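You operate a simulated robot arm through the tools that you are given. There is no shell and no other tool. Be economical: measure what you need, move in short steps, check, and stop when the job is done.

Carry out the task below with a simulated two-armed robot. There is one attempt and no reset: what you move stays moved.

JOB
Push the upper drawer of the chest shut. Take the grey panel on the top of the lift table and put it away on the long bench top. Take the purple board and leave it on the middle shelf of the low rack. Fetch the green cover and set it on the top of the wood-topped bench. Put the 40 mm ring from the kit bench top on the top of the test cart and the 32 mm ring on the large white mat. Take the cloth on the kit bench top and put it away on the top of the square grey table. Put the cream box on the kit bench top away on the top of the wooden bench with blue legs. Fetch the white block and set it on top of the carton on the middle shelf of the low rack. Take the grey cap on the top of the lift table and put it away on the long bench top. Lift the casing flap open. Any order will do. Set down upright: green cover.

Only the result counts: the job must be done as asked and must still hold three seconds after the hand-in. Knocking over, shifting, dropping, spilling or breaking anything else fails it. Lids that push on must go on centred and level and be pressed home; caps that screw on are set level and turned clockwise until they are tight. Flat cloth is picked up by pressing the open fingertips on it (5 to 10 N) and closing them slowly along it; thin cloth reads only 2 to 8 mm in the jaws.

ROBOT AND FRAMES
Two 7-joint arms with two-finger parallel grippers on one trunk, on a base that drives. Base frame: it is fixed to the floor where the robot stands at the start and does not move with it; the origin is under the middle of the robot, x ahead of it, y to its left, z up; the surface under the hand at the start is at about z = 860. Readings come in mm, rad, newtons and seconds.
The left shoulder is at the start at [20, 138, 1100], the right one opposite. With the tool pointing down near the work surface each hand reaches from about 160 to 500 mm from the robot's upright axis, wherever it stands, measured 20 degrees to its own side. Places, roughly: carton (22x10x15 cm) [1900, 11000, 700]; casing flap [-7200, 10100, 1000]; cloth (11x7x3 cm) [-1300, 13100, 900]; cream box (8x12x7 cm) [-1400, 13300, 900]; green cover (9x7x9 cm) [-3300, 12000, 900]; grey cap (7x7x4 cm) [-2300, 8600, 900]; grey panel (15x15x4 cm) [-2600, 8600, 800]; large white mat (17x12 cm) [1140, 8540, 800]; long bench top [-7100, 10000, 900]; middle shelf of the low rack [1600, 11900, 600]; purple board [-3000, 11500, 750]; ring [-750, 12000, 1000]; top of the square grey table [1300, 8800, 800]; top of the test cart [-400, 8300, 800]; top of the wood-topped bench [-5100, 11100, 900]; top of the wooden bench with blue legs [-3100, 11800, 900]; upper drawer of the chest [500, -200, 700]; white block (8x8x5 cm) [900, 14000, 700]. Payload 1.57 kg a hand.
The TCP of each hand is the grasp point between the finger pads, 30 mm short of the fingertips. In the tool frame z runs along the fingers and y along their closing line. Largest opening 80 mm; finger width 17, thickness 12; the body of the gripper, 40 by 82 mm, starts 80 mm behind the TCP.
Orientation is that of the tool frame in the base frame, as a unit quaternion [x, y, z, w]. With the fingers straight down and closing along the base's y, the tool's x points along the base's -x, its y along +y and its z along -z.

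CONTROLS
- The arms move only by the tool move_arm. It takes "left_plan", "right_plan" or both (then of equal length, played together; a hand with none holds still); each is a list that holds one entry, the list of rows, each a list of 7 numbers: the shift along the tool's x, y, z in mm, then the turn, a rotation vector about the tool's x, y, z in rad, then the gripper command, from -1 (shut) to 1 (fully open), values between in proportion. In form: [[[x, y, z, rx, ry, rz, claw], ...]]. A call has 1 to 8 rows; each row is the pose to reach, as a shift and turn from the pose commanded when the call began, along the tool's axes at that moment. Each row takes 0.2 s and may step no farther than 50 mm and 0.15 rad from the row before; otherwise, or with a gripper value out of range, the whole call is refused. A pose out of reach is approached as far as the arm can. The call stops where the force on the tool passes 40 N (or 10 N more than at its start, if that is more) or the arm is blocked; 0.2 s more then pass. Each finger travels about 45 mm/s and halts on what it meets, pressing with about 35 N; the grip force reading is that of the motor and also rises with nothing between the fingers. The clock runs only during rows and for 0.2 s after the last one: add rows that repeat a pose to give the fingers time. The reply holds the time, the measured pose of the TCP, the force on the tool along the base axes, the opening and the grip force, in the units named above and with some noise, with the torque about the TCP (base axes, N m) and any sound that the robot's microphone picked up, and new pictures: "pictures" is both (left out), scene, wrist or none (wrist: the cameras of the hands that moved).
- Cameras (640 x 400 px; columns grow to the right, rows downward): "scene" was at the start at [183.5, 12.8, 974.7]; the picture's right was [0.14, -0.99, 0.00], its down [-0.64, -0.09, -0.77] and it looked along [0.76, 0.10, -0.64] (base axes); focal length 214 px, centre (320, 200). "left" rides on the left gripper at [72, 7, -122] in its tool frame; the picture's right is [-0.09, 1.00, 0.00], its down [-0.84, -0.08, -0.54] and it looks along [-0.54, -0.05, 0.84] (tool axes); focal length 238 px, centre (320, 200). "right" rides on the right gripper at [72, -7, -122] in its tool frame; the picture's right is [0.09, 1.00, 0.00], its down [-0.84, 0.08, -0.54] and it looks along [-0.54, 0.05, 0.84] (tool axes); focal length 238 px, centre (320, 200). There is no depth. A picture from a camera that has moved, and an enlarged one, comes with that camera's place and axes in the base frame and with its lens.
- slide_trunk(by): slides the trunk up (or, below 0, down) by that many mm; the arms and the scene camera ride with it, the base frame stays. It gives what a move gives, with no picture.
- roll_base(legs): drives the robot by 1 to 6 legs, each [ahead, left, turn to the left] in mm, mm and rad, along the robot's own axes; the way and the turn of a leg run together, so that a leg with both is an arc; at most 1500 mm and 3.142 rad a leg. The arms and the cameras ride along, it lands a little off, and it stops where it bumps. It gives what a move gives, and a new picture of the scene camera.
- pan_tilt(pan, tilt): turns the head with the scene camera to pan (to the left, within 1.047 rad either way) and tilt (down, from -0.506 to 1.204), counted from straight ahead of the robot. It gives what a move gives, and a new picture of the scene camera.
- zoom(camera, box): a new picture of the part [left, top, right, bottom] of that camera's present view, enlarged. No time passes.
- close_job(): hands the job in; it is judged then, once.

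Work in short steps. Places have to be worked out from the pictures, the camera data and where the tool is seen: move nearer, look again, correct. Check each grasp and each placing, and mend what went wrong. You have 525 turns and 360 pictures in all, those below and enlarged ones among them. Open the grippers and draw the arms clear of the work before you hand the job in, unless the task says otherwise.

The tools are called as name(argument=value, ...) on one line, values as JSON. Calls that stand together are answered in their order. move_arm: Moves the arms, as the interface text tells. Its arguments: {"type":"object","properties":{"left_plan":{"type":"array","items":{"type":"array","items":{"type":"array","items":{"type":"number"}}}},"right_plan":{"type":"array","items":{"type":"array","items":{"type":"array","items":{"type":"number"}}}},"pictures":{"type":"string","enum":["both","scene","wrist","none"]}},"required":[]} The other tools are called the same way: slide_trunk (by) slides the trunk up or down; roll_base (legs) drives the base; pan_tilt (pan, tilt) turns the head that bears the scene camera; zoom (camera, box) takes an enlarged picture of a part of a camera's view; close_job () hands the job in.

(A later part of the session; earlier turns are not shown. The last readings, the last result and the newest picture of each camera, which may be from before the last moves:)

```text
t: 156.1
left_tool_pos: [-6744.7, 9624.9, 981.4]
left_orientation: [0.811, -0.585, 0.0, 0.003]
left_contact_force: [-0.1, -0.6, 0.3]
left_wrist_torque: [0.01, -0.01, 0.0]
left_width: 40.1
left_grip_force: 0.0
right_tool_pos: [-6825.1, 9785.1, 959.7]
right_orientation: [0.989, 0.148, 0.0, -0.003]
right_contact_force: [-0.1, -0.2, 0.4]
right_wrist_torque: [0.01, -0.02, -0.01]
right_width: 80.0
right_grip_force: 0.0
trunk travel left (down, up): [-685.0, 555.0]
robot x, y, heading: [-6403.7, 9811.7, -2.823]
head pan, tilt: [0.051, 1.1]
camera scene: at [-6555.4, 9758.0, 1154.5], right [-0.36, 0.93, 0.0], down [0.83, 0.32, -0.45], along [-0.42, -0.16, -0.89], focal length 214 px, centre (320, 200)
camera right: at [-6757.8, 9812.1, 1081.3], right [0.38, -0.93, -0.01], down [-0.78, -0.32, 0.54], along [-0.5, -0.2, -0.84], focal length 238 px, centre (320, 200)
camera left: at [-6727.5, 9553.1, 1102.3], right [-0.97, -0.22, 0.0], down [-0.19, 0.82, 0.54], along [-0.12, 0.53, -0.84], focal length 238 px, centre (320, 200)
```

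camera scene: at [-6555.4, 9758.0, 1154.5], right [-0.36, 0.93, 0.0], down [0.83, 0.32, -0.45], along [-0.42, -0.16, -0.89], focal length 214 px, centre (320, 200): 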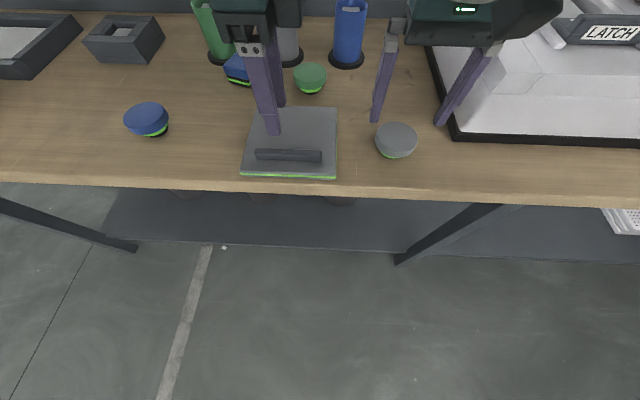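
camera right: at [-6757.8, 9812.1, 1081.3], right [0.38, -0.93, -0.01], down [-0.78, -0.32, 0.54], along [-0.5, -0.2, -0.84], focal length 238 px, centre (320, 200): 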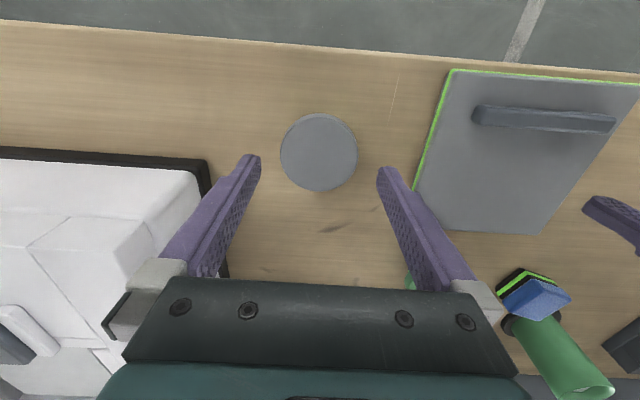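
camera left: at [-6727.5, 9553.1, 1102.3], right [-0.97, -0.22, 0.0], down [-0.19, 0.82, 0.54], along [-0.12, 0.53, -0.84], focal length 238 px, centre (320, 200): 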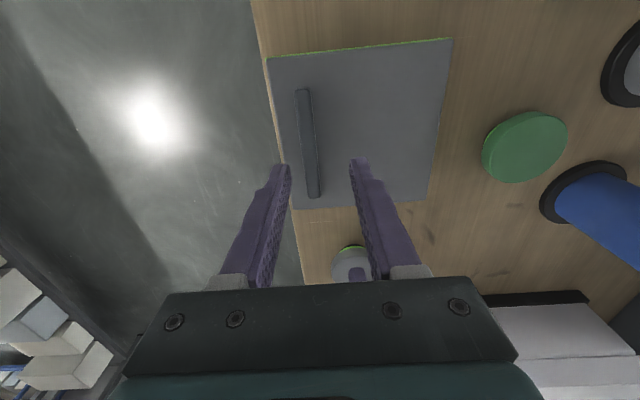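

Both are set down neatly. Next comes the casing: I raise the trunk, slide right and inspect it.

slide_trunk(by=250)

roll_base(legs=[[-150, 0, 0], [0, -330, 0]])

pan_tilt(pan=0, tilt=0.85)

```text
t: 158.7
left_tool_pos: [-6745.0, 9624.0, 1230.5]
left_orientation: [0.81, -0.587, 0.001, 0.001]
left_contact_force: [-0.6, -0.1, 0.6]
left_wrist_torque: [0.0, -0.02, 0.0]
left_width: 40.0
left_grip_force: 0.1
right_tool_pos: [-6824.1, 9784.5, 1208.2]
right_orientation: [0.989, 0.148, -0.001, -0.003]
right_contact_force: [0.2, -0.7, -0.1]
right_wrist_torque: [-0.03, 0.0, 0.0]
right_width: 79.9
right_grip_force: 0.1
trunk travel left (down, up): [-935.0, 305.0]
robot x, y, heading: [-6402.1, 9806.2, -2.828]
head pan, tilt: [0.051, 1.1]
```

```text
t: 161.8
left_tool_pos: [-6706.2, 9979.6, 1231.5]
left_orientation: [0.811, -0.585, 0.0, 0.002]
left_contact_force: [-0.7, -0.4, 0.1]
left_wrist_torque: [0.01, -0.03, 0.01]
left_width: 40.1
left_grip_force: 0.0
right_tool_pos: [-6786.3, 10140.1, 1208.5]
right_orientation: [0.989, 0.148, -0.001, -0.003]
right_contact_force: [0.3, -0.4, 0.3]
right_wrist_torque: [-0.01, -0.01, -0.04]
right_width: 80.2
right_grip_force: 0.1
trunk travel left (down, up): [-935.0, 305.0]
robot x, y, heading: [-6358.9, 10160.9, -2.822]
head pan, tilt: [0.051, 1.1]
camera scene: at [-6516.3, 10114.2, 1404.6], right [-0.36, 0.93, 0.0], down [0.83, 0.32, -0.45], along [-0.42, -0.16, -0.89], focal length 214 px, centre (320, 200)
```

scene: 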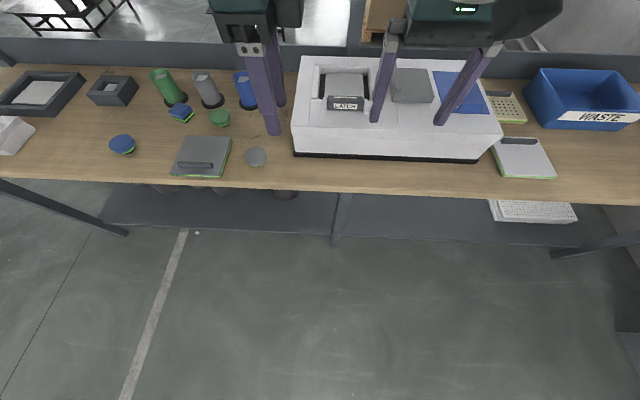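

```text
t: 162.6
left_tool_pos: [-6705.4, 9980.6, 1230.8]
left_orientation: [0.811, -0.585, 0.001, 0.003]
left_contact_force: [-1.0, -0.3, 0.3]
left_wrist_torque: [-0.01, 0.02, -0.02]
left_width: 40.0
left_grip_force: 0.0
right_tool_pos: [-6785.5, 10140.6, 1208.4]
right_orientation: [0.989, 0.149, 0.001, -0.003]
right_contact_force: [-0.6, 0.2, 0.6]
right_wrist_torque: [-0.04, -0.02, 0.03]
right_width: 80.1
right_grip_force: 0.0
trunk travel left (down, up): [-935.0, 305.0]
robot x, y, heading: [-6363.5, 10165.9, -2.821]
head pan, tilt: [0.0, 0.85]
camera scene: at [-6531.6, 10112.5, 1422.3], right [-0.31, 0.95, 0.0], down [0.71, 0.24, -0.66], along [-0.63, -0.21, -0.75], focal length 214 px, centre (320, 200)
```

scene: 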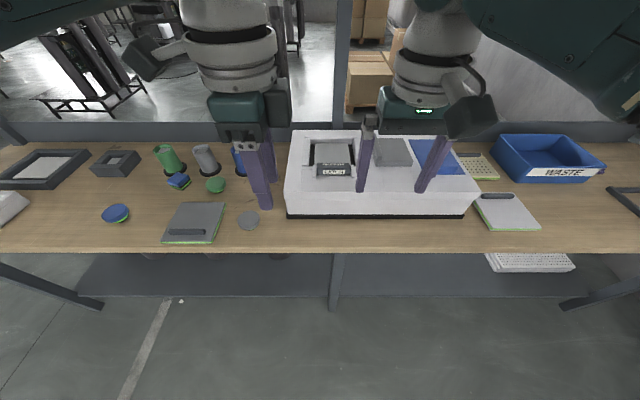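

zoom(camera="scene", box=[270, 120, 500, 230])

```text
2.78 times, centred on (385, 175) of scene
camera zoom: at [-6531.6, 10112.5, 1422.3], right [-0.31, 0.95, 0.0], down [0.71, 0.24, -0.66], along [-0.63, -0.21, -0.75], focal length 597 px, centre (139, 270)
```

zoom: 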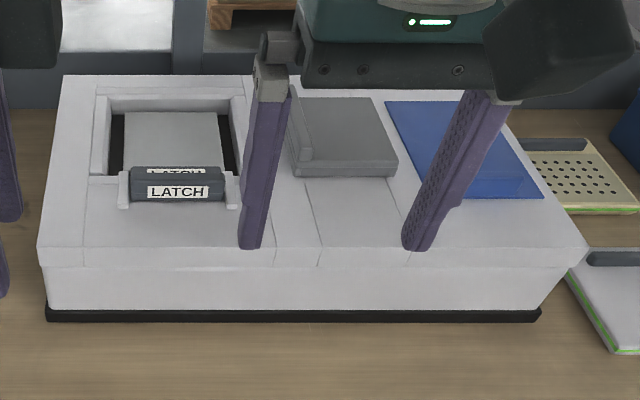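

I need a closer look at which part is the flap. I use the right wrist camera.

zoom(camera="right", box=[0, 0, 640, 400])

```text
1.00 times, centred on (320, 200) of right (not enlarged: the box is as wide or as high as the picture)
camera zoom: at [-6718.9, 10167.9, 1331.2], right [0.38, -0.92, -0.01], down [-0.78, -0.32, 0.54], along [-0.5, -0.2, -0.84], focal length 238 px, centre (320, 200)
```

zoom: 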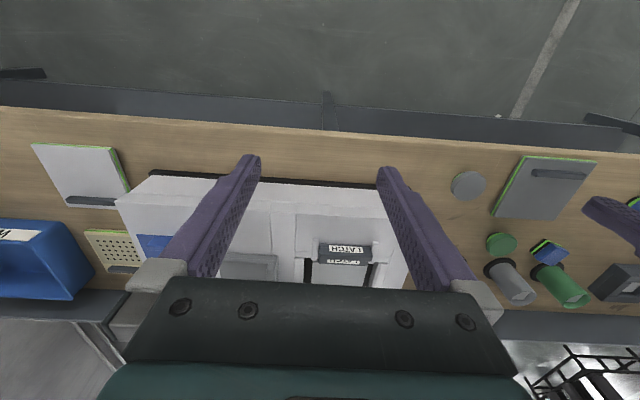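

I spread the hands to clear the scene camera's view of the casing.

move_arm(left_plan=[[[45, 0, 0, 0, 0, 0, 0], [90, 0, 0, 0, 0, 0, 0], [130, 0, 0, 0, 0, 0, 0], [130, 0, 0, 0, 0, 0, 0]]], right_plan=[[[0, -45, 0, 0, 0, 0, 1], [0, -90, 0, 0, 0, 0, 1], [0, -135, 0, 0, 0, 0, 1], [0, -170, 0, 0, 0, 0, 1]]], pictures="none")

roll_base(legs=[[100, 0, 0]])

zoom(camera="scene", box=[250, 80, 490, 230])

```text
t: 163.6
left_tool_pos: [-6664.0, 9855.9, 1231.0]
left_orientation: [0.811, -0.585, 0.0, 0.002]
left_contact_force: [-0.1, 0.2, 0.1]
left_wrist_torque: [-0.01, 0.01, -0.01]
left_width: 40.0
left_grip_force: 0.0
right_tool_pos: [-6834.7, 10302.9, 1209.4]
right_orientation: [0.989, 0.149, 0.0, -0.001]
right_contact_force: [0.1, -0.1, 0.1]
right_wrist_torque: [0.04, -0.02, 0.03]
right_width: 79.8
right_grip_force: 0.1
trunk travel left (down, up): [-935.0, 305.0]
robot x, y, heading: [-6362.3, 10162.7, -2.825]
head pan, tilt: [0.0, 0.85]
```

```text
t: 164.7
left_tool_pos: [-6757.9, 9823.4, 1231.1]
left_orientation: [0.812, -0.584, 0.0, 0.001]
left_contact_force: [-0.9, -0.1, 0.6]
left_wrist_torque: [0.01, -0.01, 0.02]
left_width: 39.9
left_grip_force: 0.1
right_tool_pos: [-6930.3, 10269.9, 1208.4]
right_orientation: [0.989, 0.149, -0.001, -0.002]
right_contact_force: [-0.6, 0.1, 0.4]
right_wrist_torque: [-0.01, 0.0, 0.01]
right_width: 80.1
right_grip_force: 0.1
trunk travel left (down, up): [-935.0, 305.0]
robot x, y, heading: [-6458.5, 10134.6, -2.822]
head pan, tilt: [0.0, 0.85]
camera scene: at [-6626.8, 10080.8, 1422.3], right [-0.31, 0.95, 0.0], down [0.71, 0.24, -0.66], along [-0.63, -0.21, -0.75], focal length 214 px, centre (320, 200)
```

scene: 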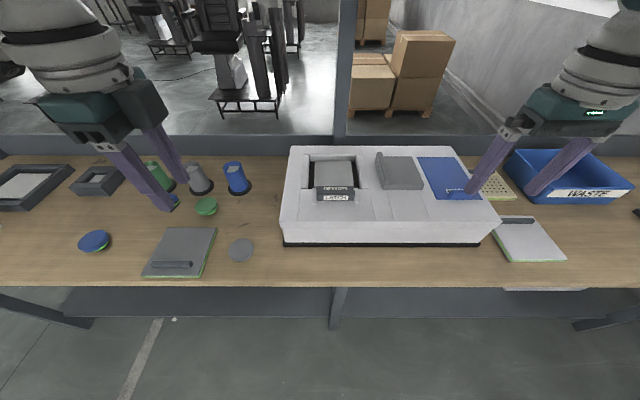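

```text
2.67 times, centred on (370, 155) of scene
camera zoom: at [-6626.8, 10080.8, 1422.3], right [-0.31, 0.95, 0.0], down [0.71, 0.24, -0.66], along [-0.63, -0.21, -0.75], focal length 572 px, centre (187, 320)
```

zoom: 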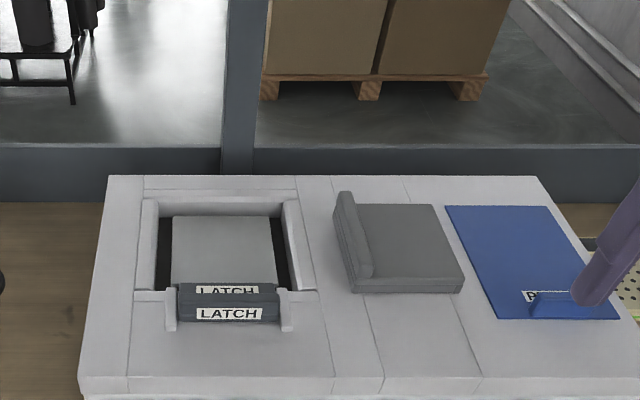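

Candidates: the latched cover, the grey lipped plate (closest to the given flap place), and the blue plate with a tab. I move the right hand away and zoom further.

move_arm(right_plan=[[[40, 0, 0, 0, 0, 0, 1], [80, 0, 0, 0, 0, 0, 1], [120, 0, 0, 0, 0, 0, 1], [120, -40, 0, 0, 0, 0, 1]]], pictures="none")

zoom(camera="scene", box=[360, 135, 500, 220])

zoom(camera="scene", box=[270, 135, 410, 220])

```text
t: 165.7
left_tool_pos: [-6758.7, 9825.5, 1229.9]
left_orientation: [0.812, -0.584, 0.001, 0.001]
left_contact_force: [-0.7, 0.4, 0.4]
left_wrist_torque: [0.03, 0.0, -0.01]
left_width: 40.1
left_grip_force: 0.2
right_tool_pos: [-6826.4, 10347.3, 1209.3]
right_orientation: [0.989, 0.15, 0.001, -0.003]
right_contact_force: [-0.6, 0.8, -0.1]
right_wrist_torque: [-0.03, 0.01, 0.01]
right_width: 79.9
right_grip_force: 0.0
trunk travel left (down, up): [-935.0, 305.0]
robot x, y, heading: [-6458.3, 10133.4, -2.824]
head pan, tilt: [0.0, 0.85]
```

```text
4.57 times, centred on (430, 178) of scene
camera zoom: at [-6626.8, 10080.7, 1422.3], right [-0.31, 0.95, 0.0], down [0.71, 0.24, -0.66], along [-0.63, -0.21, -0.75], focal length 980 px, centre (-183, 303)
```

zoom: 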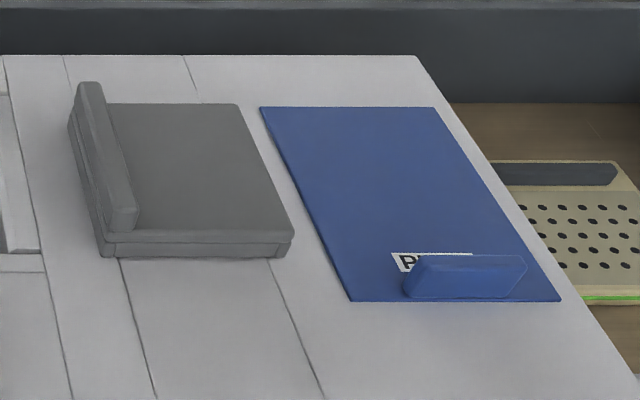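

```text
4.57 times, centred on (340, 178) of scene
camera zoom: at [-6626.8, 10080.7, 1422.3], right [-0.31, 0.95, 0.0], down [0.71, 0.24, -0.66], along [-0.63, -0.21, -0.75], focal length 980 px, centre (229, 303)
```

zoom: 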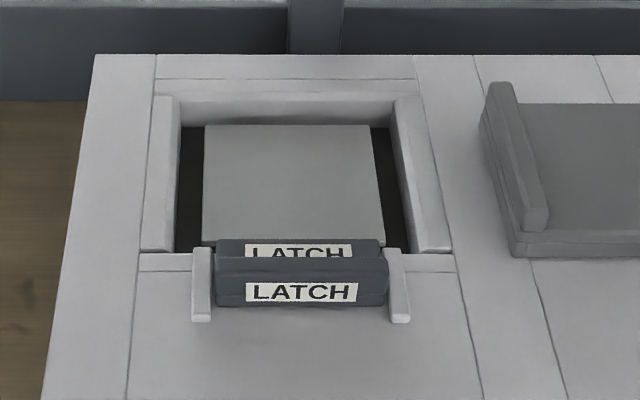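

The grey flap's grip bar, ≈(-7157, 10100, 1010), matches the given flap place, with its hinge ~105 mm to the bar's right. I drive so the left hand can take the bar.

roll_base(legs=[[0, -284, 0], [130, 0, 0]])

pan_tilt(pan=0.1, tilt=1.0)

```text
t: 168.6
left_tool_pos: [-6969.3, 10047.4, 1231.0]
left_orientation: [0.812, -0.584, 0.001, 0.001]
left_contact_force: [0.3, -0.1, 1.0]
left_wrist_torque: [-0.01, 0.0, 0.01]
left_width: 39.7
left_grip_force: 0.0
right_tool_pos: [-7038.2, 10568.6, 1210.0]
right_orientation: [0.989, 0.151, 0.0, -0.003]
right_contact_force: [-0.8, -0.3, 1.1]
right_wrist_torque: [-0.03, -0.01, 0.0]
right_width: 79.8
right_grip_force: 0.1
trunk travel left (down, up): [-935.0, 305.0]
robot x, y, heading: [-6667.6, 10361.5, -2.817]
head pan, tilt: [0.0, 0.85]
camera scene: at [-6837.7, 10304.2, 1422.3], right [-0.32, 0.95, 0.0], down [0.71, 0.24, -0.66], along [-0.63, -0.21, -0.75], focal length 214 px, centre (320, 200)
```

scene: 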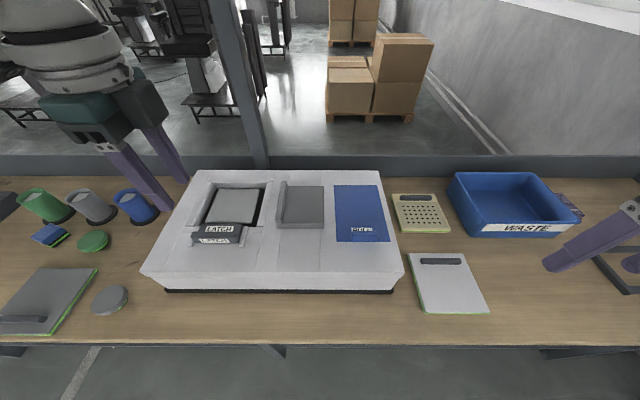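

```text
t: 169.3
left_tool_pos: [-6968.3, 10045.9, 1230.7]
left_orientation: [0.811, -0.585, 0.0, 0.002]
left_contact_force: [0.2, 0.3, -0.7]
left_wrist_torque: [-0.02, -0.01, 0.0]
left_width: 40.2
left_grip_force: 0.1
right_tool_pos: [-7039.3, 10568.2, 1210.1]
right_orientation: [0.989, 0.15, 0.0, -0.003]
right_contact_force: [0.2, -0.6, 0.8]
right_wrist_torque: [0.0, -0.02, -0.03]
right_width: 80.1
right_grip_force: 0.1
trunk travel left (down, up): [-935.0, 305.0]
robot x, y, heading: [-6668.8, 10362.2, -2.821]
head pan, tilt: [0.099, 1.0]
camera scene: at [-6827.2, 10300.5, 1411.3], right [-0.41, 0.91, 0.0], down [0.77, 0.34, -0.54], along [-0.49, -0.22, -0.84], focal length 214 px, centre (320, 200)
```

scene: 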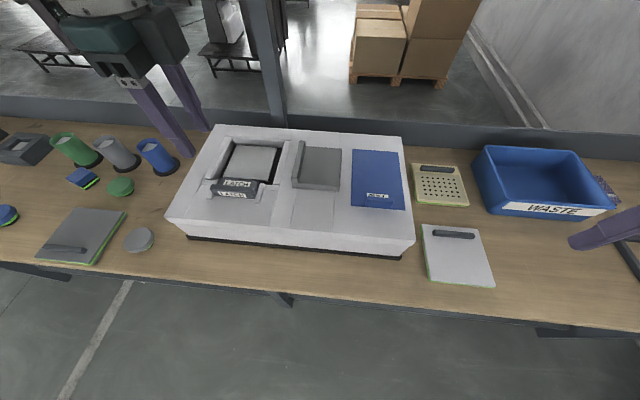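

zoom(camera="scene", box=[260, 125, 420, 225])

```text
4.00 times, centred on (340, 175) of scene
camera zoom: at [-6827.2, 10300.5, 1411.3], right [-0.41, 0.91, 0.0], down [0.77, 0.34, -0.54], along [-0.49, -0.22, -0.84], focal length 858 px, centre (240, 300)
```

zoom: 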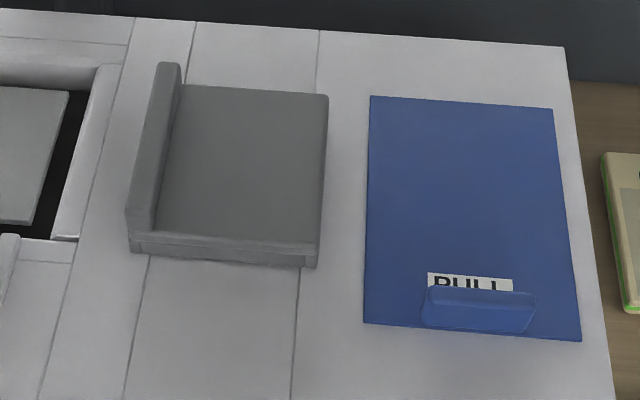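

Blue is a PULL plate, and the grey one matches the given place. I need to know which side of it is hinged, so I bring the left wrist camera close.

move_arm(left_plan=[[[0, 40, 20, 0, 0, 0, 0], [0, 80, 40, 0, 0, 0, 0], [0, 120, 60, 0, 0, 0, 0], [0, 140, 90, 0, 0, 0, 0], [0, 150, 120, 0, 0, 0, 0]]], pictures="wrist")

```text
t: 170.5
left_tool_pos: [-7029.6, 10020.3, 1174.7]
left_orientation: [0.812, -0.584, 0.0, 0.003]
left_contact_force: [-0.1, 0.7, -0.6]
left_wrist_torque: [-0.02, -0.01, 0.01]
left_width: 39.9
left_grip_force: 0.0
left hand out of reach, approached as far as the arm can: row 2, 3, 4, 5
right_tool_pos: [-7037.2, 10568.6, 1211.2]
right_orientation: [0.989, 0.151, 0.001, -0.003]
right_contact_force: [-0.8, -0.2, 0.2]
right_wrist_torque: [0.0, 0.01, 0.02]
right_width: 80.1
right_grip_force: 0.1
trunk travel left (down, up): [-935.0, 305.0]
robot x, y, heading: [-6668.3, 10355.3, -2.818]
head pan, tilt: [0.099, 1.0]
camera left: at [-7011.4, 9948.8, 1297.9], right [-0.97, -0.23, 0.0], down [-0.19, 0.82, 0.54], along [-0.13, 0.52, -0.84], focal length 238 px, centre (320, 200)
```

left: 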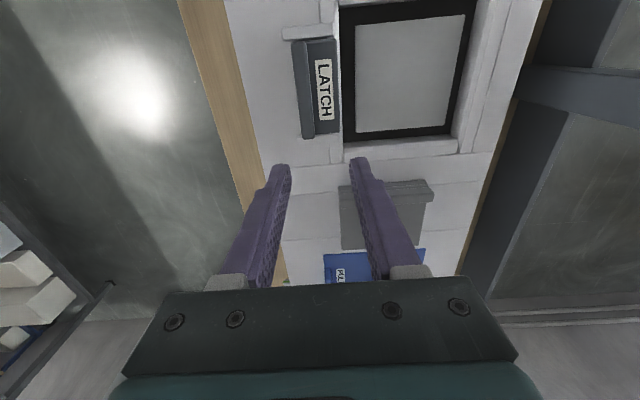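

zoom(camera="left", box=[300, 150, 460, 290])

```text
2.86 times, centred on (380, 220) of left
camera zoom: at [-7011.4, 9948.8, 1297.9], right [-0.97, -0.23, 0.0], down [-0.19, 0.82, 0.54], along [-0.13, 0.52, -0.84], focal length 681 px, centre (149, 143)
```

zoom: 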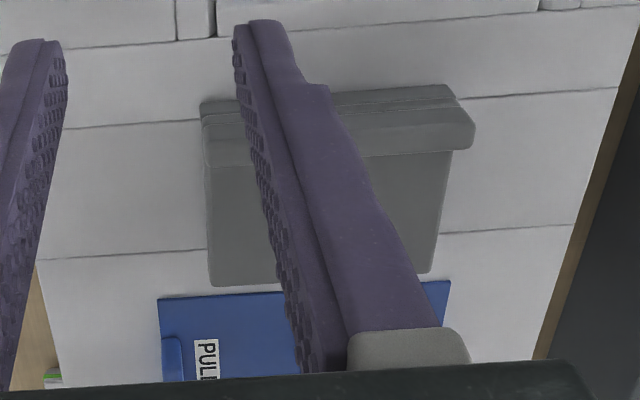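

The bar sits on the upper layer's left edge, so it reads as a grip lip with the hinge at right. I move 60 mm closer and turn the left hand to straddle the bar.

move_arm(left_plan=[[[0, -30, -10, 0, 0, 0, 0.2], [0, -60, -20, 0, 0, 0, 0.2]]], pictures="none")

roll_base(legs=[[60, 0, 0]])

```text
t: 171.1
left_tool_pos: [-6971.0, 10036.9, 1194.9]
left_orientation: [0.812, -0.583, 0.001, 0.002]
left_contact_force: [0.0, 0.1, -0.3]
left_wrist_torque: [-0.03, 0.0, 0.03]
left_width: 48.0
left_grip_force: 0.1
right_tool_pos: [-7038.1, 10567.3, 1210.3]
right_orientation: [0.989, 0.15, 0.001, -0.002]
right_contact_force: [-0.5, 1.1, -0.3]
right_wrist_torque: [-0.01, 0.01, -0.07]
right_width: 79.9
right_grip_force: 0.0
trunk travel left (down, up): [-935.0, 305.0]
robot x, y, heading: [-6665.4, 10357.9, -2.821]
head pan, tilt: [0.099, 1.0]
```

```text
t: 172.1
left_tool_pos: [-7027.9, 10019.2, 1194.5]
left_orientation: [0.812, -0.584, 0.001, 0.001]
left_contact_force: [-1.1, 0.4, 0.3]
left_wrist_torque: [-0.04, 0.0, 0.01]
left_width: 48.1
left_grip_force: 0.1
right_tool_pos: [-7093.7, 10549.2, 1209.6]
right_orientation: [0.989, 0.151, 0.001, -0.003]
right_contact_force: [0.5, -0.3, 1.1]
right_wrist_torque: [0.04, 0.0, 0.0]
right_width: 80.3
right_grip_force: 0.1
trunk travel left (down, up): [-935.0, 305.0]
robot x, y, heading: [-6722.5, 10339.6, -2.82]
head pan, tilt: [0.099, 1.0]
camera scene: at [-6883.2, 10281.7, 1411.2], right [-0.41, 0.91, 0.0], down [0.77, 0.34, -0.54], along [-0.49, -0.22, -0.84], focal length 214 px, centre (320, 200)
```

scene: 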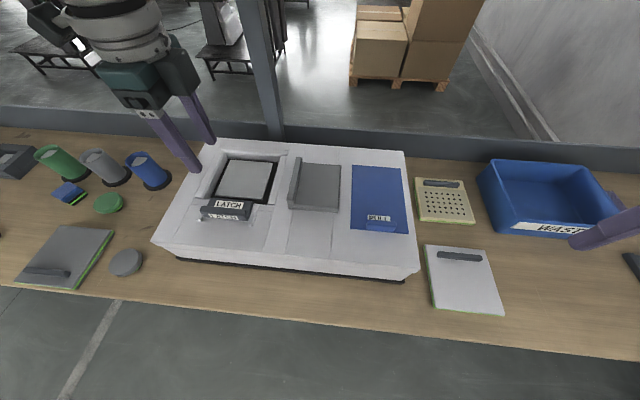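

I rotate the left hand back to close left–right and bring it above the bar's near half.

move_arm(left_plan=[[[-15, 0, 0, 0, 0, -0.14, 0.2], [-30, 0, 0, 0, 0, -0.28, 0.2], [-45, 0, 0, 0, 0, -0.42, 0.2], [-60, 0, 0, 0, 0, -0.56, 0.2], [-75, 10, 0, 0, 0, -0.7, 0.2], [-90, 20, 0, 0, 0, -0.84, 0.2], [-105, 30, 0, 0, 0, -0.98, 0.2], [-116, 40, 0, 0, 0, -1.12, 0.2]]], pictures="none")

move_arm(left_plan=[[[0, 0, 0, 0, 0, -0.13, 0.2], [0, 0, 0, 0, 0, -0.26, 0.2], [0, 0, 20, 0, 0, -0.38, 0.2], [0, 0, 50, 0, 0, -0.46, 0.2]]], pictures="both")

```text
t: 173.8
left_tool_pos: [-7103.6, 10116.4, 1195.7]
left_orientation: [0.998, -0.062, 0.0, 0.001]
left_contact_force: [-0.6, 0.1, -1.0]
left_wrist_torque: [-0.03, -0.03, -0.01]
left_width: 47.8
left_grip_force: 0.0
right_tool_pos: [-7094.4, 10549.1, 1210.5]
right_orientation: [0.988, 0.151, 0.001, -0.002]
right_contact_force: [0.5, -0.7, -0.7]
right_wrist_torque: [0.03, 0.0, 0.0]
right_width: 79.8
right_grip_force: 0.0
trunk travel left (down, up): [-935.0, 305.0]
robot x, y, heading: [-6724.7, 10339.4, -2.818]
head pan, tilt: [0.099, 1.0]
```

```text
t: 174.8
left_tool_pos: [-7093.9, 10117.2, 1147.6]
left_orientation: [0.986, 0.167, -0.002, 0.002]
left_contact_force: [-0.6, -0.5, 0.2]
left_wrist_torque: [0.02, -0.03, 0.02]
left_width: 48.2
left_grip_force: 0.0
left hand out of reach, approached as far as the arm can: row 4
right_tool_pos: [-7093.0, 10549.9, 1210.9]
right_orientation: [0.989, 0.151, 0.0, -0.003]
right_contact_force: [-0.3, -0.7, -0.1]
right_wrist_torque: [0.03, -0.02, -0.01]
right_width: 79.9
right_grip_force: 0.0
trunk travel left (down, up): [-935.0, 305.0]
robot x, y, heading: [-6722.9, 10340.3, -2.819]
head pan, tilt: [0.099, 1.0]
camera scene: at [-6883.2, 10281.7, 1411.2], right [-0.41, 0.91, 0.0], down [0.77, 0.34, -0.54], along [-0.49, -0.22, -0.84], focal length 214 px, centre (320, 200)
camera left: at [-7022.4, 10132.2, 1269.3], right [0.24, -0.97, 0.0], down [-0.81, -0.2, 0.54], along [-0.53, -0.13, -0.84], focal length 238 px, centre (320, 200)
```

scene: 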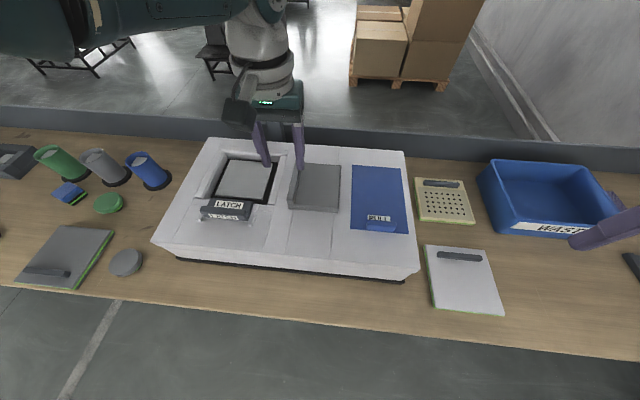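
left: 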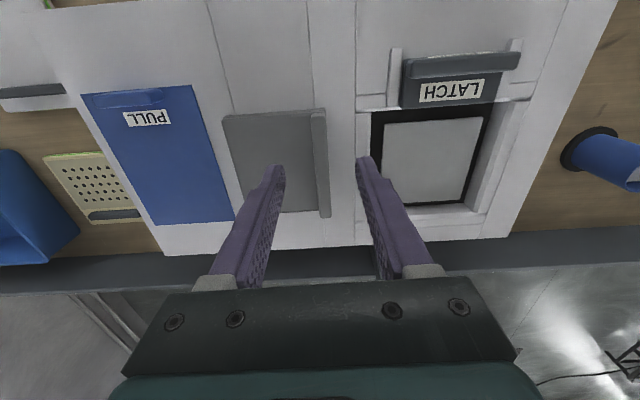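

The left hand is aligned on the bar's line. I lower the trunk 105 mm, since that keeps the reach, then feel down.

slide_trunk(by=-105)

move_arm(left_plan=[[[0, 0, 3, 0, 0, 0, 0.2], [0, 0, 6, 0, 0, 0, 0.2], [0, 0, 9, 0, 0, 0, 0.2]]], pictures="wrist")

```text
t: 176.2
left_tool_pos: [-7093.0, 10115.2, 1042.2]
left_orientation: [0.986, 0.166, -0.001, 0.002]
left_contact_force: [-0.8, -0.5, -0.1]
left_wrist_torque: [0.02, 0.01, 0.0]
left_width: 48.0
left_grip_force: 0.1
right_tool_pos: [-7094.7, 10549.2, 1104.8]
right_orientation: [0.989, 0.151, 0.0, -0.003]
right_contact_force: [-0.1, 0.0, 0.6]
right_wrist_torque: [0.01, 0.02, 0.0]
right_width: 79.8
right_grip_force: 0.0
trunk travel left (down, up): [-830.0, 410.0]
robot x, y, heading: [-6725.7, 10338.2, -2.822]
head pan, tilt: [0.099, 1.0]
```

```text
t: 177.1
left_tool_pos: [-7092.6, 10116.2, 1038.9]
left_orientation: [0.986, 0.165, 0.0, 0.002]
left_contact_force: [9.5, 1.1, 20.3]
left_wrist_torque: [0.57, -0.1, -0.24]
left_width: 45.8
left_grip_force: 0.2
left hand out of reach, approached as far as the arm can: row 3
right_tool_pos: [-7093.7, 10549.4, 1105.1]
right_orientation: [0.988, 0.151, 0.001, -0.001]
right_contact_force: [-0.3, 0.9, -0.6]
right_wrist_torque: [-0.02, -0.02, 0.02]
right_width: 80.0
right_grip_force: 0.1
trunk travel left (down, up): [-830.0, 410.0]
robot x, y, heading: [-6724.1, 10344.7, -2.818]
head pan, tilt: [0.099, 1.0]
stopped in row 3 (left hand): the force on the tool passed its limit at 42 N (the readings are from after the stop); the commanded pose is now the measured one
camera left: at [-7022.8, 10131.8, 1161.5], right [0.24, -0.97, 0.0], down [-0.82, -0.2, 0.54], along [-0.53, -0.13, -0.84], focal length 238 px, centre (320, 200)
```

left: 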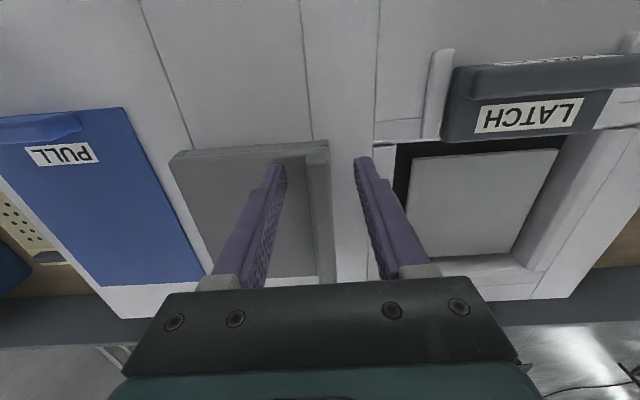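

The fingertip meets the flap plate at tip z≈1008. I raise 3 mm and close on the bar.

move_arm(left_plan=[[[0, 0, -3, 0, 0, 0, 0.2], [0, 0, -3, 0, 0, 0, -1], [0, 0, -3, 0, 0, 0, -1], [0, 0, -3, 0, 0, 0, -1], [0, 0, -3, 0, 0, 0, -1]]], pictures="wrist")

```text
t: 178.3
left_tool_pos: [-7094.0, 10116.1, 1041.3]
left_orientation: [0.986, 0.165, -0.001, 0.002]
left_contact_force: [-1.9, 2.0, -3.6]
left_wrist_torque: [-0.2, -0.09, -0.49]
left_width: 15.9
left_grip_force: 31.7
right_tool_pos: [-7094.8, 10549.4, 1106.3]
right_orientation: [0.988, 0.151, 0.0, -0.003]
right_contact_force: [0.0, -0.9, -0.1]
right_wrist_torque: [0.03, -0.01, 0.02]
right_width: 80.0
right_grip_force: 0.0
trunk travel left (down, up): [-830.0, 410.0]
robot x, y, heading: [-6725.5, 10339.5, -2.819]
head pan, tilt: [0.099, 1.0]
camera left: at [-7022.5, 10132.5, 1163.3], right [0.24, -0.97, 0.0], down [-0.82, -0.2, 0.54], along [-0.53, -0.13, -0.84], focal length 238 px, centre (320, 200)
```

left: 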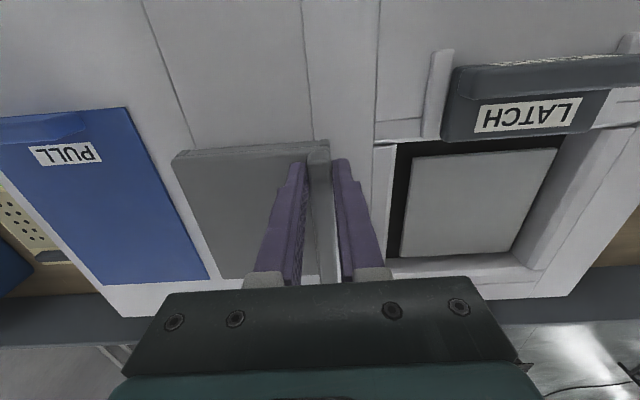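

The bar is held (15.9 mm). I try a first small lift along the arc about the right-hand hinge and watch the forces.

move_arm(left_plan=[[[0, -2, -5, -0.05, 0, 0, -1], [0, -4.5, -10.3, -0.1, 0, 0, -1], [0, -7, -15.2, -0.15, 0, 0, -1], [0, -10, -20, -0.2, 0, 0, -1]]], pictures="both")

```text
t: 179.3
left_tool_pos: [-7094.4, 10129.9, 1066.2]
left_orientation: [0.982, 0.164, 0.009, 0.095]
left_contact_force: [-22.3, 9.9, -15.1]
left_wrist_torque: [-0.12, 0.28, -0.59]
left_width: 16.1
left_grip_force: 32.2
left hand out of reach, approached as far as the arm can: row 3, 4
right_tool_pos: [-7096.2, 10551.8, 1106.8]
right_orientation: [0.989, 0.15, -0.001, -0.004]
right_contact_force: [-0.8, 0.9, 0.4]
right_wrist_torque: [0.05, 0.02, 0.02]
right_width: 80.0
right_grip_force: 0.1
trunk travel left (down, up): [-830.0, 410.0]
robot x, y, heading: [-6723.6, 10340.7, -2.819]
head pan, tilt: [0.099, 1.0]
camera scene: at [-6884.9, 10283.3, 1306.4], right [-0.41, 0.91, 0.0], down [0.77, 0.35, -0.54], along [-0.5, -0.22, -0.84], focal length 214 px, centre (320, 200)
camera left: at [-7030.4, 10168.4, 1184.9], right [0.23, -0.95, 0.19], down [-0.84, -0.1, 0.53], along [-0.48, -0.28, -0.83], focal length 238 px, centre (320, 200)
```

scene: 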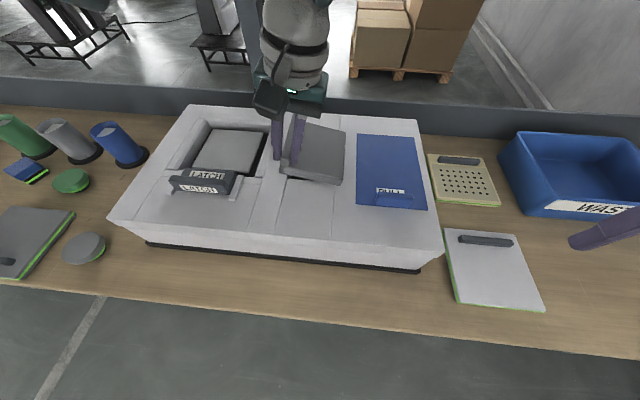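
left: 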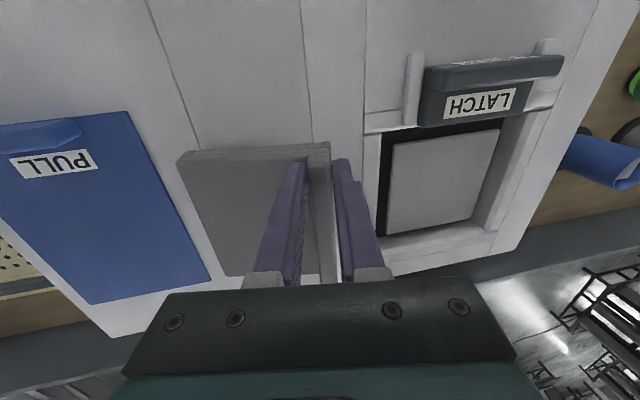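

The left side lifts, so the hinge is on the right, but my arm is at its reach limit. I lower the flap back, release, and reposition with the trunk lower and the base closer.

move_arm(left_plan=[[[0, 5, 8, 0.1, 0, 0, -1], [0, 9, 16, 0.19, 0, 0, -1], [0, 9, 22, 0.19, 0, 0, -1], [0, 9, 22, 0.19, 0, 0, 0.2], [0, 9, 22, 0.19, 0, 0, 0.2], [0, 9, 20, 0.19, 0, 0, 0.2], [0, 9, -10, 0.19, 0, 0, 0.2], [0, 9, -40, 0.19, 0, 0, 0.2]]], right_plan=[[[0, 0, -20, 0, 0, 0, 0], [0, 0, -40, 0, 0, 0, 0], [0, 0, -60, 0, 0, 0, 0], [0, 0, -80, 0, 0, 0, 0], [0, 0, -100, 0, 0, 0, 0], [0, 0, -120, 0, 0, 0, 0], [0, 0, -140, 0, 0, 0, 0], [0, 0, -160, 0, 0, 0, 0]]], pictures="wrist")

```text
t: 181.1
left_tool_pos: [-7088.3, 10125.3, 1106.1]
left_orientation: [0.986, 0.166, 0.001, 0.006]
left_contact_force: [0.1, 0.0, 0.4]
left_wrist_torque: [0.03, 0.01, 0.01]
left_width: 47.9
left_grip_force: 0.1
right_tool_pos: [-7093.2, 10549.7, 1264.7]
right_orientation: [0.988, 0.152, 0.0, -0.003]
right_contact_force: [1.1, 0.1, 0.6]
right_wrist_torque: [-0.03, 0.02, 0.01]
right_width: 39.9
right_grip_force: 0.1
trunk travel left (down, up): [-830.0, 410.0]
robot x, y, heading: [-6722.8, 10338.0, -2.819]
head pan, tilt: [0.099, 1.0]
camera right: at [-7027.7, 10577.0, 1387.8], right [0.39, -0.92, 0.0], down [-0.78, -0.33, 0.54], along [-0.5, -0.2, -0.84], focal length 238 px, centre (320, 200)
camera left: at [-7018.2, 10142.9, 1226.9], right [0.24, -0.97, 0.01], down [-0.82, -0.19, 0.54], along [-0.52, -0.14, -0.84], focal length 238 px, centre (320, 200)
```

right: 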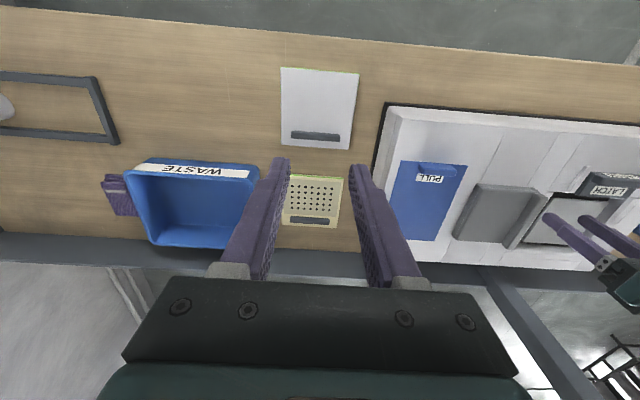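
left: 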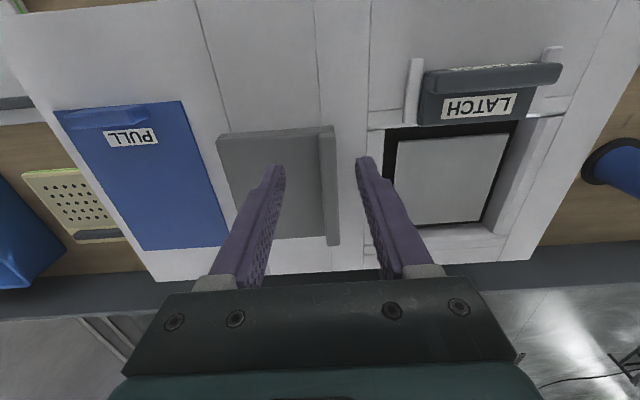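

Now the base goes 25 mm closer and 28 mm left, the left arm rises and the trunk drops.

move_arm(left_plan=[[[0, 0, -40, 0, 0, 0, 0.2], [0, 0, -80, 0, 0, 0, 0.2], [0, 0, -120, 0, 0, 0, 0.2]]], pictures="none")

roll_base(legs=[[25, 28, 0]])

slide_trunk(by=-140)

move_arm(left_plan=[[[0, 0, 0, 0, 0, 0, 0.2]]], pictures="wrist")

```text
t: 181.9
left_tool_pos: [-7089.7, 10126.5, 1225.8]
left_orientation: [0.986, 0.165, 0.001, 0.006]
left_contact_force: [-0.6, 0.2, -0.1]
left_wrist_torque: [-0.01, 0.01, 0.01]
left_width: 48.1
left_grip_force: 0.1
right_tool_pos: [-7094.3, 10549.9, 1263.6]
right_orientation: [0.988, 0.152, 0.001, -0.003]
right_contact_force: [-0.1, 0.4, 0.1]
right_wrist_torque: [-0.02, -0.01, 0.01]
right_width: 40.2
right_grip_force: 0.1
trunk travel left (down, up): [-830.0, 410.0]
robot x, y, heading: [-6727.4, 10340.9, -2.82]
head pan, tilt: [0.099, 1.0]
```

```text
t: 182.7
left_tool_pos: [-7104.4, 10093.2, 1223.8]
left_orientation: [0.986, 0.166, 0.001, 0.005]
left_contact_force: [0.0, 0.8, -0.4]
left_wrist_torque: [-0.01, 0.01, -0.02]
left_width: 47.9
left_grip_force: 0.1
right_tool_pos: [-7109.0, 10514.6, 1265.1]
right_orientation: [0.989, 0.15, 0.001, -0.003]
right_contact_force: [0.6, -0.2, 0.2]
right_wrist_torque: [0.0, 0.0, -0.03]
right_width: 39.8
right_grip_force: 0.0
trunk travel left (down, up): [-830.0, 410.0]
robot x, y, heading: [-6738.3, 10305.5, -2.814]
head pan, tilt: [0.099, 1.0]
camera scene: at [-6897.2, 10247.4, 1306.2], right [-0.41, 0.91, 0.0], down [0.77, 0.34, -0.54], along [-0.49, -0.22, -0.84], focal length 214 px, centre (320, 200)
```

scene: 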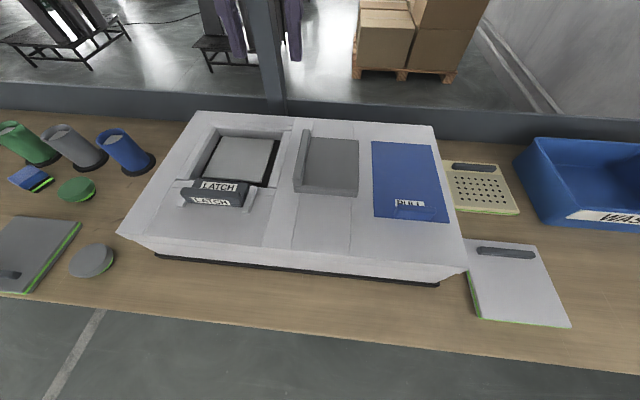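

```text
t: 184.4
left_tool_pos: [-7105.1, 10093.0, 1084.2]
left_orientation: [0.986, 0.165, 0.001, 0.005]
left_contact_force: [0.6, 0.2, -0.2]
left_wrist_torque: [-0.04, 0.03, 0.04]
left_width: 48.1
left_grip_force: 0.2
right_tool_pos: [-7108.5, 10516.3, 1125.5]
right_orientation: [0.989, 0.151, 0.0, -0.003]
right_contact_force: [0.5, -0.7, 0.1]
right_wrist_torque: [0.0, 0.01, 0.0]
right_width: 40.1
right_grip_force: 0.0
trunk travel left (down, up): [-690.0, 550.0]
robot x, y, heading: [-6739.1, 10307.1, -2.826]
head pan, tilt: [0.099, 1.0]
```

```text
t: 184.8
left_tool_pos: [-7105.7, 10093.1, 1084.8]
left_orientation: [0.986, 0.165, 0.001, 0.006]
left_contact_force: [-0.2, -0.5, 0.0]
left_wrist_torque: [-0.01, 0.01, 0.03]
left_width: 48.2
left_grip_force: 0.1
right_tool_pos: [-7108.9, 10514.6, 1124.7]
right_orientation: [0.989, 0.151, 0.0, -0.002]
right_contact_force: [0.3, 0.6, -0.4]
right_wrist_torque: [0.02, 0.0, -0.03]
right_width: 40.2
right_grip_force: 0.0
trunk travel left (down, up): [-690.0, 550.0]
robot x, y, heading: [-6740.9, 10307.7, -2.825]
head pan, tilt: [0.099, 1.0]
camera left: at [-7034.5, 10110.1, 1206.1], right [0.24, -0.97, 0.01], down [-0.82, -0.19, 0.54], along [-0.52, -0.14, -0.84], focal length 238 px, centre (320, 200)
```

left: 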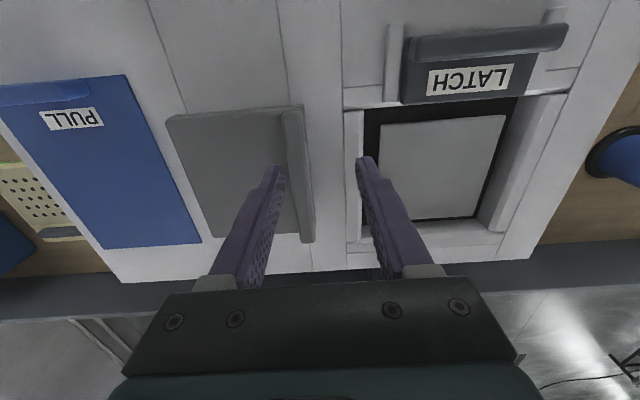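

The bar is 19 mm to the right of the hand. I shift, lower and grip it again.

move_arm(left_plan=[[[0, -10, 0, 0, 0, 0, 0.2], [0, -19, 12, 0, 0, 0, 0.2], [0, -19, 24, 0, 0, 0, 0.2], [0, -19, 34, 0, 0, 0, 0.2], [0, -19, 41, 0, 0, 0, 0.2], [0, -19, 41, 0, 0, 0, -1], [0, -19, 41, 0, 0, 0, -1], [0, -19, 41, 0, 0, 0, -1]]], pictures="wrist")

```text
t: 186.6
left_tool_pos: [-7112.6, 10110.5, 1042.5]
left_orientation: [0.986, 0.164, 0.001, 0.005]
left_contact_force: [-1.1, 1.2, -0.8]
left_wrist_torque: [0.18, -0.04, -0.33]
left_width: 16.0
left_grip_force: 22.1
right_tool_pos: [-7107.2, 10515.8, 1125.2]
right_orientation: [0.989, 0.15, 0.001, -0.003]
right_contact_force: [-0.6, -1.0, 0.4]
right_wrist_torque: [-0.05, 0.01, 0.02]
right_width: 39.9
right_grip_force: 0.0
trunk travel left (down, up): [-690.0, 550.0]
robot x, y, heading: [-6737.0, 10306.1, -2.817]
head pan, tilt: [0.099, 1.0]
camera left: at [-7040.4, 10127.9, 1164.7], right [0.24, -0.97, 0.01], down [-0.82, -0.19, 0.54], along [-0.52, -0.14, -0.84], focal length 238 px, centre (320, 200)
```

left: 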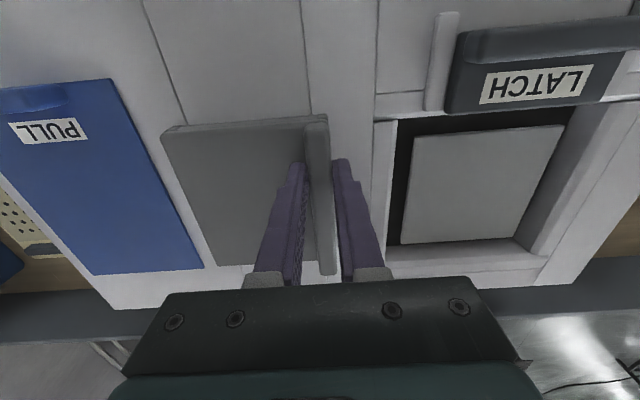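

I lift the flap along the arc.

move_arm(left_plan=[[[0, -4.7, -10.3, -0.1, 0, 0, -1], [0, -10.4, -20, -0.2, 0, 0, -1], [0, -17.1, -29.1, -0.3, 0, 0, -1], [0, -24.7, -37.6, -0.4, 0, 0, -1], [0, -33, -45.2, -0.5, 0, 0, -1], [0, -42, -52, -0.6, 0, 0, -1]]], pictures="scene")

```text
t: 187.7
left_tool_pos: [-7118.0, 10140.1, 1080.9]
left_orientation: [0.967, 0.155, 0.025, 0.199]
left_contact_force: [-10.8, 7.1, -9.4]
left_wrist_torque: [0.32, 0.15, -0.32]
left_width: 15.9
left_grip_force: 31.5
left hand out of reach, approached as far as the arm can: row 4, 5
right_tool_pos: [-7109.0, 10517.3, 1125.2]
right_orientation: [0.989, 0.148, 0.001, -0.003]
right_contact_force: [0.2, -0.6, 0.9]
right_wrist_torque: [0.01, -0.02, 0.03]
right_width: 40.0
right_grip_force: 0.0
trunk travel left (down, up): [-690.0, 550.0]
robot x, y, heading: [-6740.8, 10306.6, -2.825]
head pan, tilt: [0.099, 1.0]
stopped in row 5 (left hand): the force on the tool passed its limit at 46 N (the readings are from after the stop); the commanded pose is now the measured one
camera scene: at [-6898.8, 10248.9, 1166.3], right [-0.41, 0.91, 0.0], down [0.77, 0.34, -0.54], along [-0.49, -0.22, -0.84], focal length 214 px, centre (320, 200)
```

scene: 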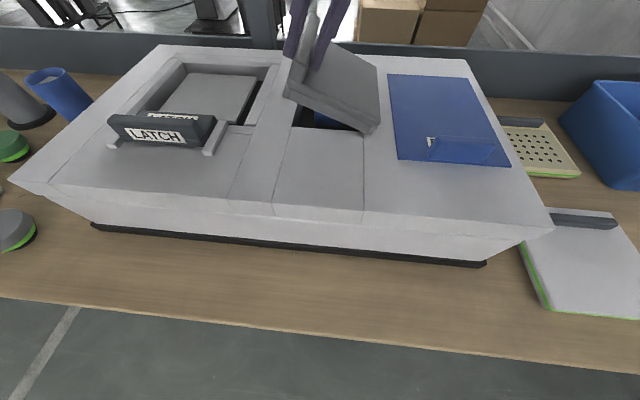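

The flap opened to ~0.4 rad before the wrist hit a limit. I test whether it stays by itself: I open slightly and watch.

move_arm(left_plan=[[[0, 0, 0, 0, 0, 0, -0.4], [0, 0, 0, 0, 0, 0, -0.2], [0, 0, 0, 0, 0, 0, -0.2]]], pictures="scene")

```text
t: 188.5
left_tool_pos: [-7115.9, 10137.2, 1081.5]
left_orientation: [0.966, 0.156, 0.028, 0.203]
left_contact_force: [0.2, 0.4, 0.8]
left_wrist_torque: [0.0, 0.03, 0.0]
left_width: 31.9
left_grip_force: 0.1
right_tool_pos: [-7108.7, 10515.1, 1125.4]
right_orientation: [0.989, 0.15, 0.001, -0.002]
right_contact_force: [-0.4, -0.4, 0.7]
right_wrist_torque: [-0.01, -0.02, 0.0]
right_width: 40.0
right_grip_force: 0.1
trunk travel left (down, up): [-690.0, 550.0]
robot x, y, heading: [-6737.5, 10306.8, -2.824]
head pan, tilt: [0.099, 1.0]
camera scene: at [-6897.7, 10247.7, 1166.2], right [-0.41, 0.91, 0.0], down [0.77, 0.34, -0.54], along [-0.49, -0.22, -0.84], focal length 214 px, centre (320, 200)
```

scene: 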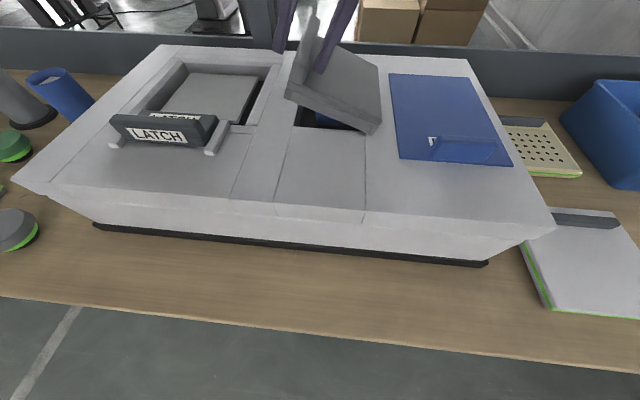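

The flap holds its angle by friction. I withdraw, straighten the hand, shut the fingers, and will push the flap over from its left side.

move_arm(left_plan=[[[0, 0, -25, 0, 0, 0, -0.2], [0, 0, -55, 0, 0, 0, -0.2], [0, 30, -70, 0.1, 0, 0, -0.6], [0, 60, -70, 0.2, 0, 0, -1], [0, 85, -60, 0.3, 0, 0, -1], [0, 85, -45, 0.4, 0, 0, -1]]], pictures="both")

```text
t: 189.9
left_tool_pos: [-7095.9, 10081.4, 1156.0]
left_orientation: [0.987, 0.159, -0.003, 0.005]
left_contact_force: [-0.4, 0.1, -0.1]
left_wrist_torque: [0.0, -0.01, -0.01]
left_width: 0.0
left_grip_force: 20.8
left hand out of reach, approached as far as the arm can: row 2
right_tool_pos: [-7108.5, 10516.6, 1124.2]
right_orientation: [0.989, 0.15, 0.001, -0.003]
right_contact_force: [-0.2, -0.2, 1.1]
right_wrist_torque: [-0.01, 0.0, -0.02]
right_width: 39.9
right_grip_force: 0.1
trunk travel left (down, up): [-690.0, 550.0]
robot x, y, heading: [-6739.9, 10309.5, -2.815]
head pan, tilt: [0.099, 1.0]
camera scene: at [-6897.7, 10247.7, 1166.2], right [-0.41, 0.91, 0.0], down [0.77, 0.34, -0.54], along [-0.49, -0.22, -0.84], focal length 214 px, centre (320, 200)
camera left: at [-7023.2, 10097.2, 1276.9], right [0.23, -0.97, 0.01], down [-0.82, -0.18, 0.55], along [-0.53, -0.13, -0.84], focal length 238 px, centre (320, 200)
```

scene: 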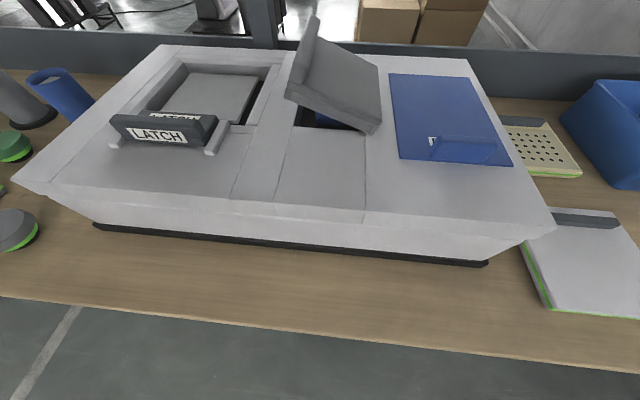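
left: 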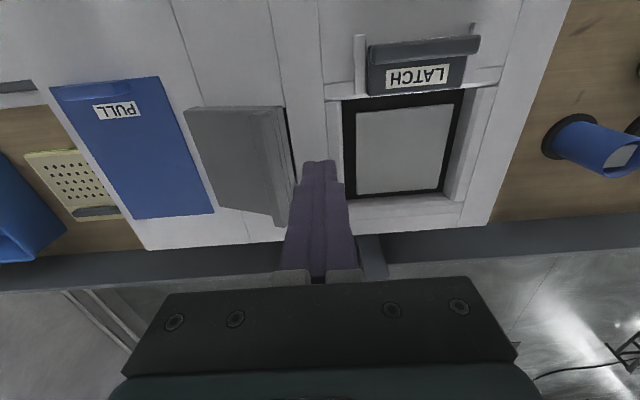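

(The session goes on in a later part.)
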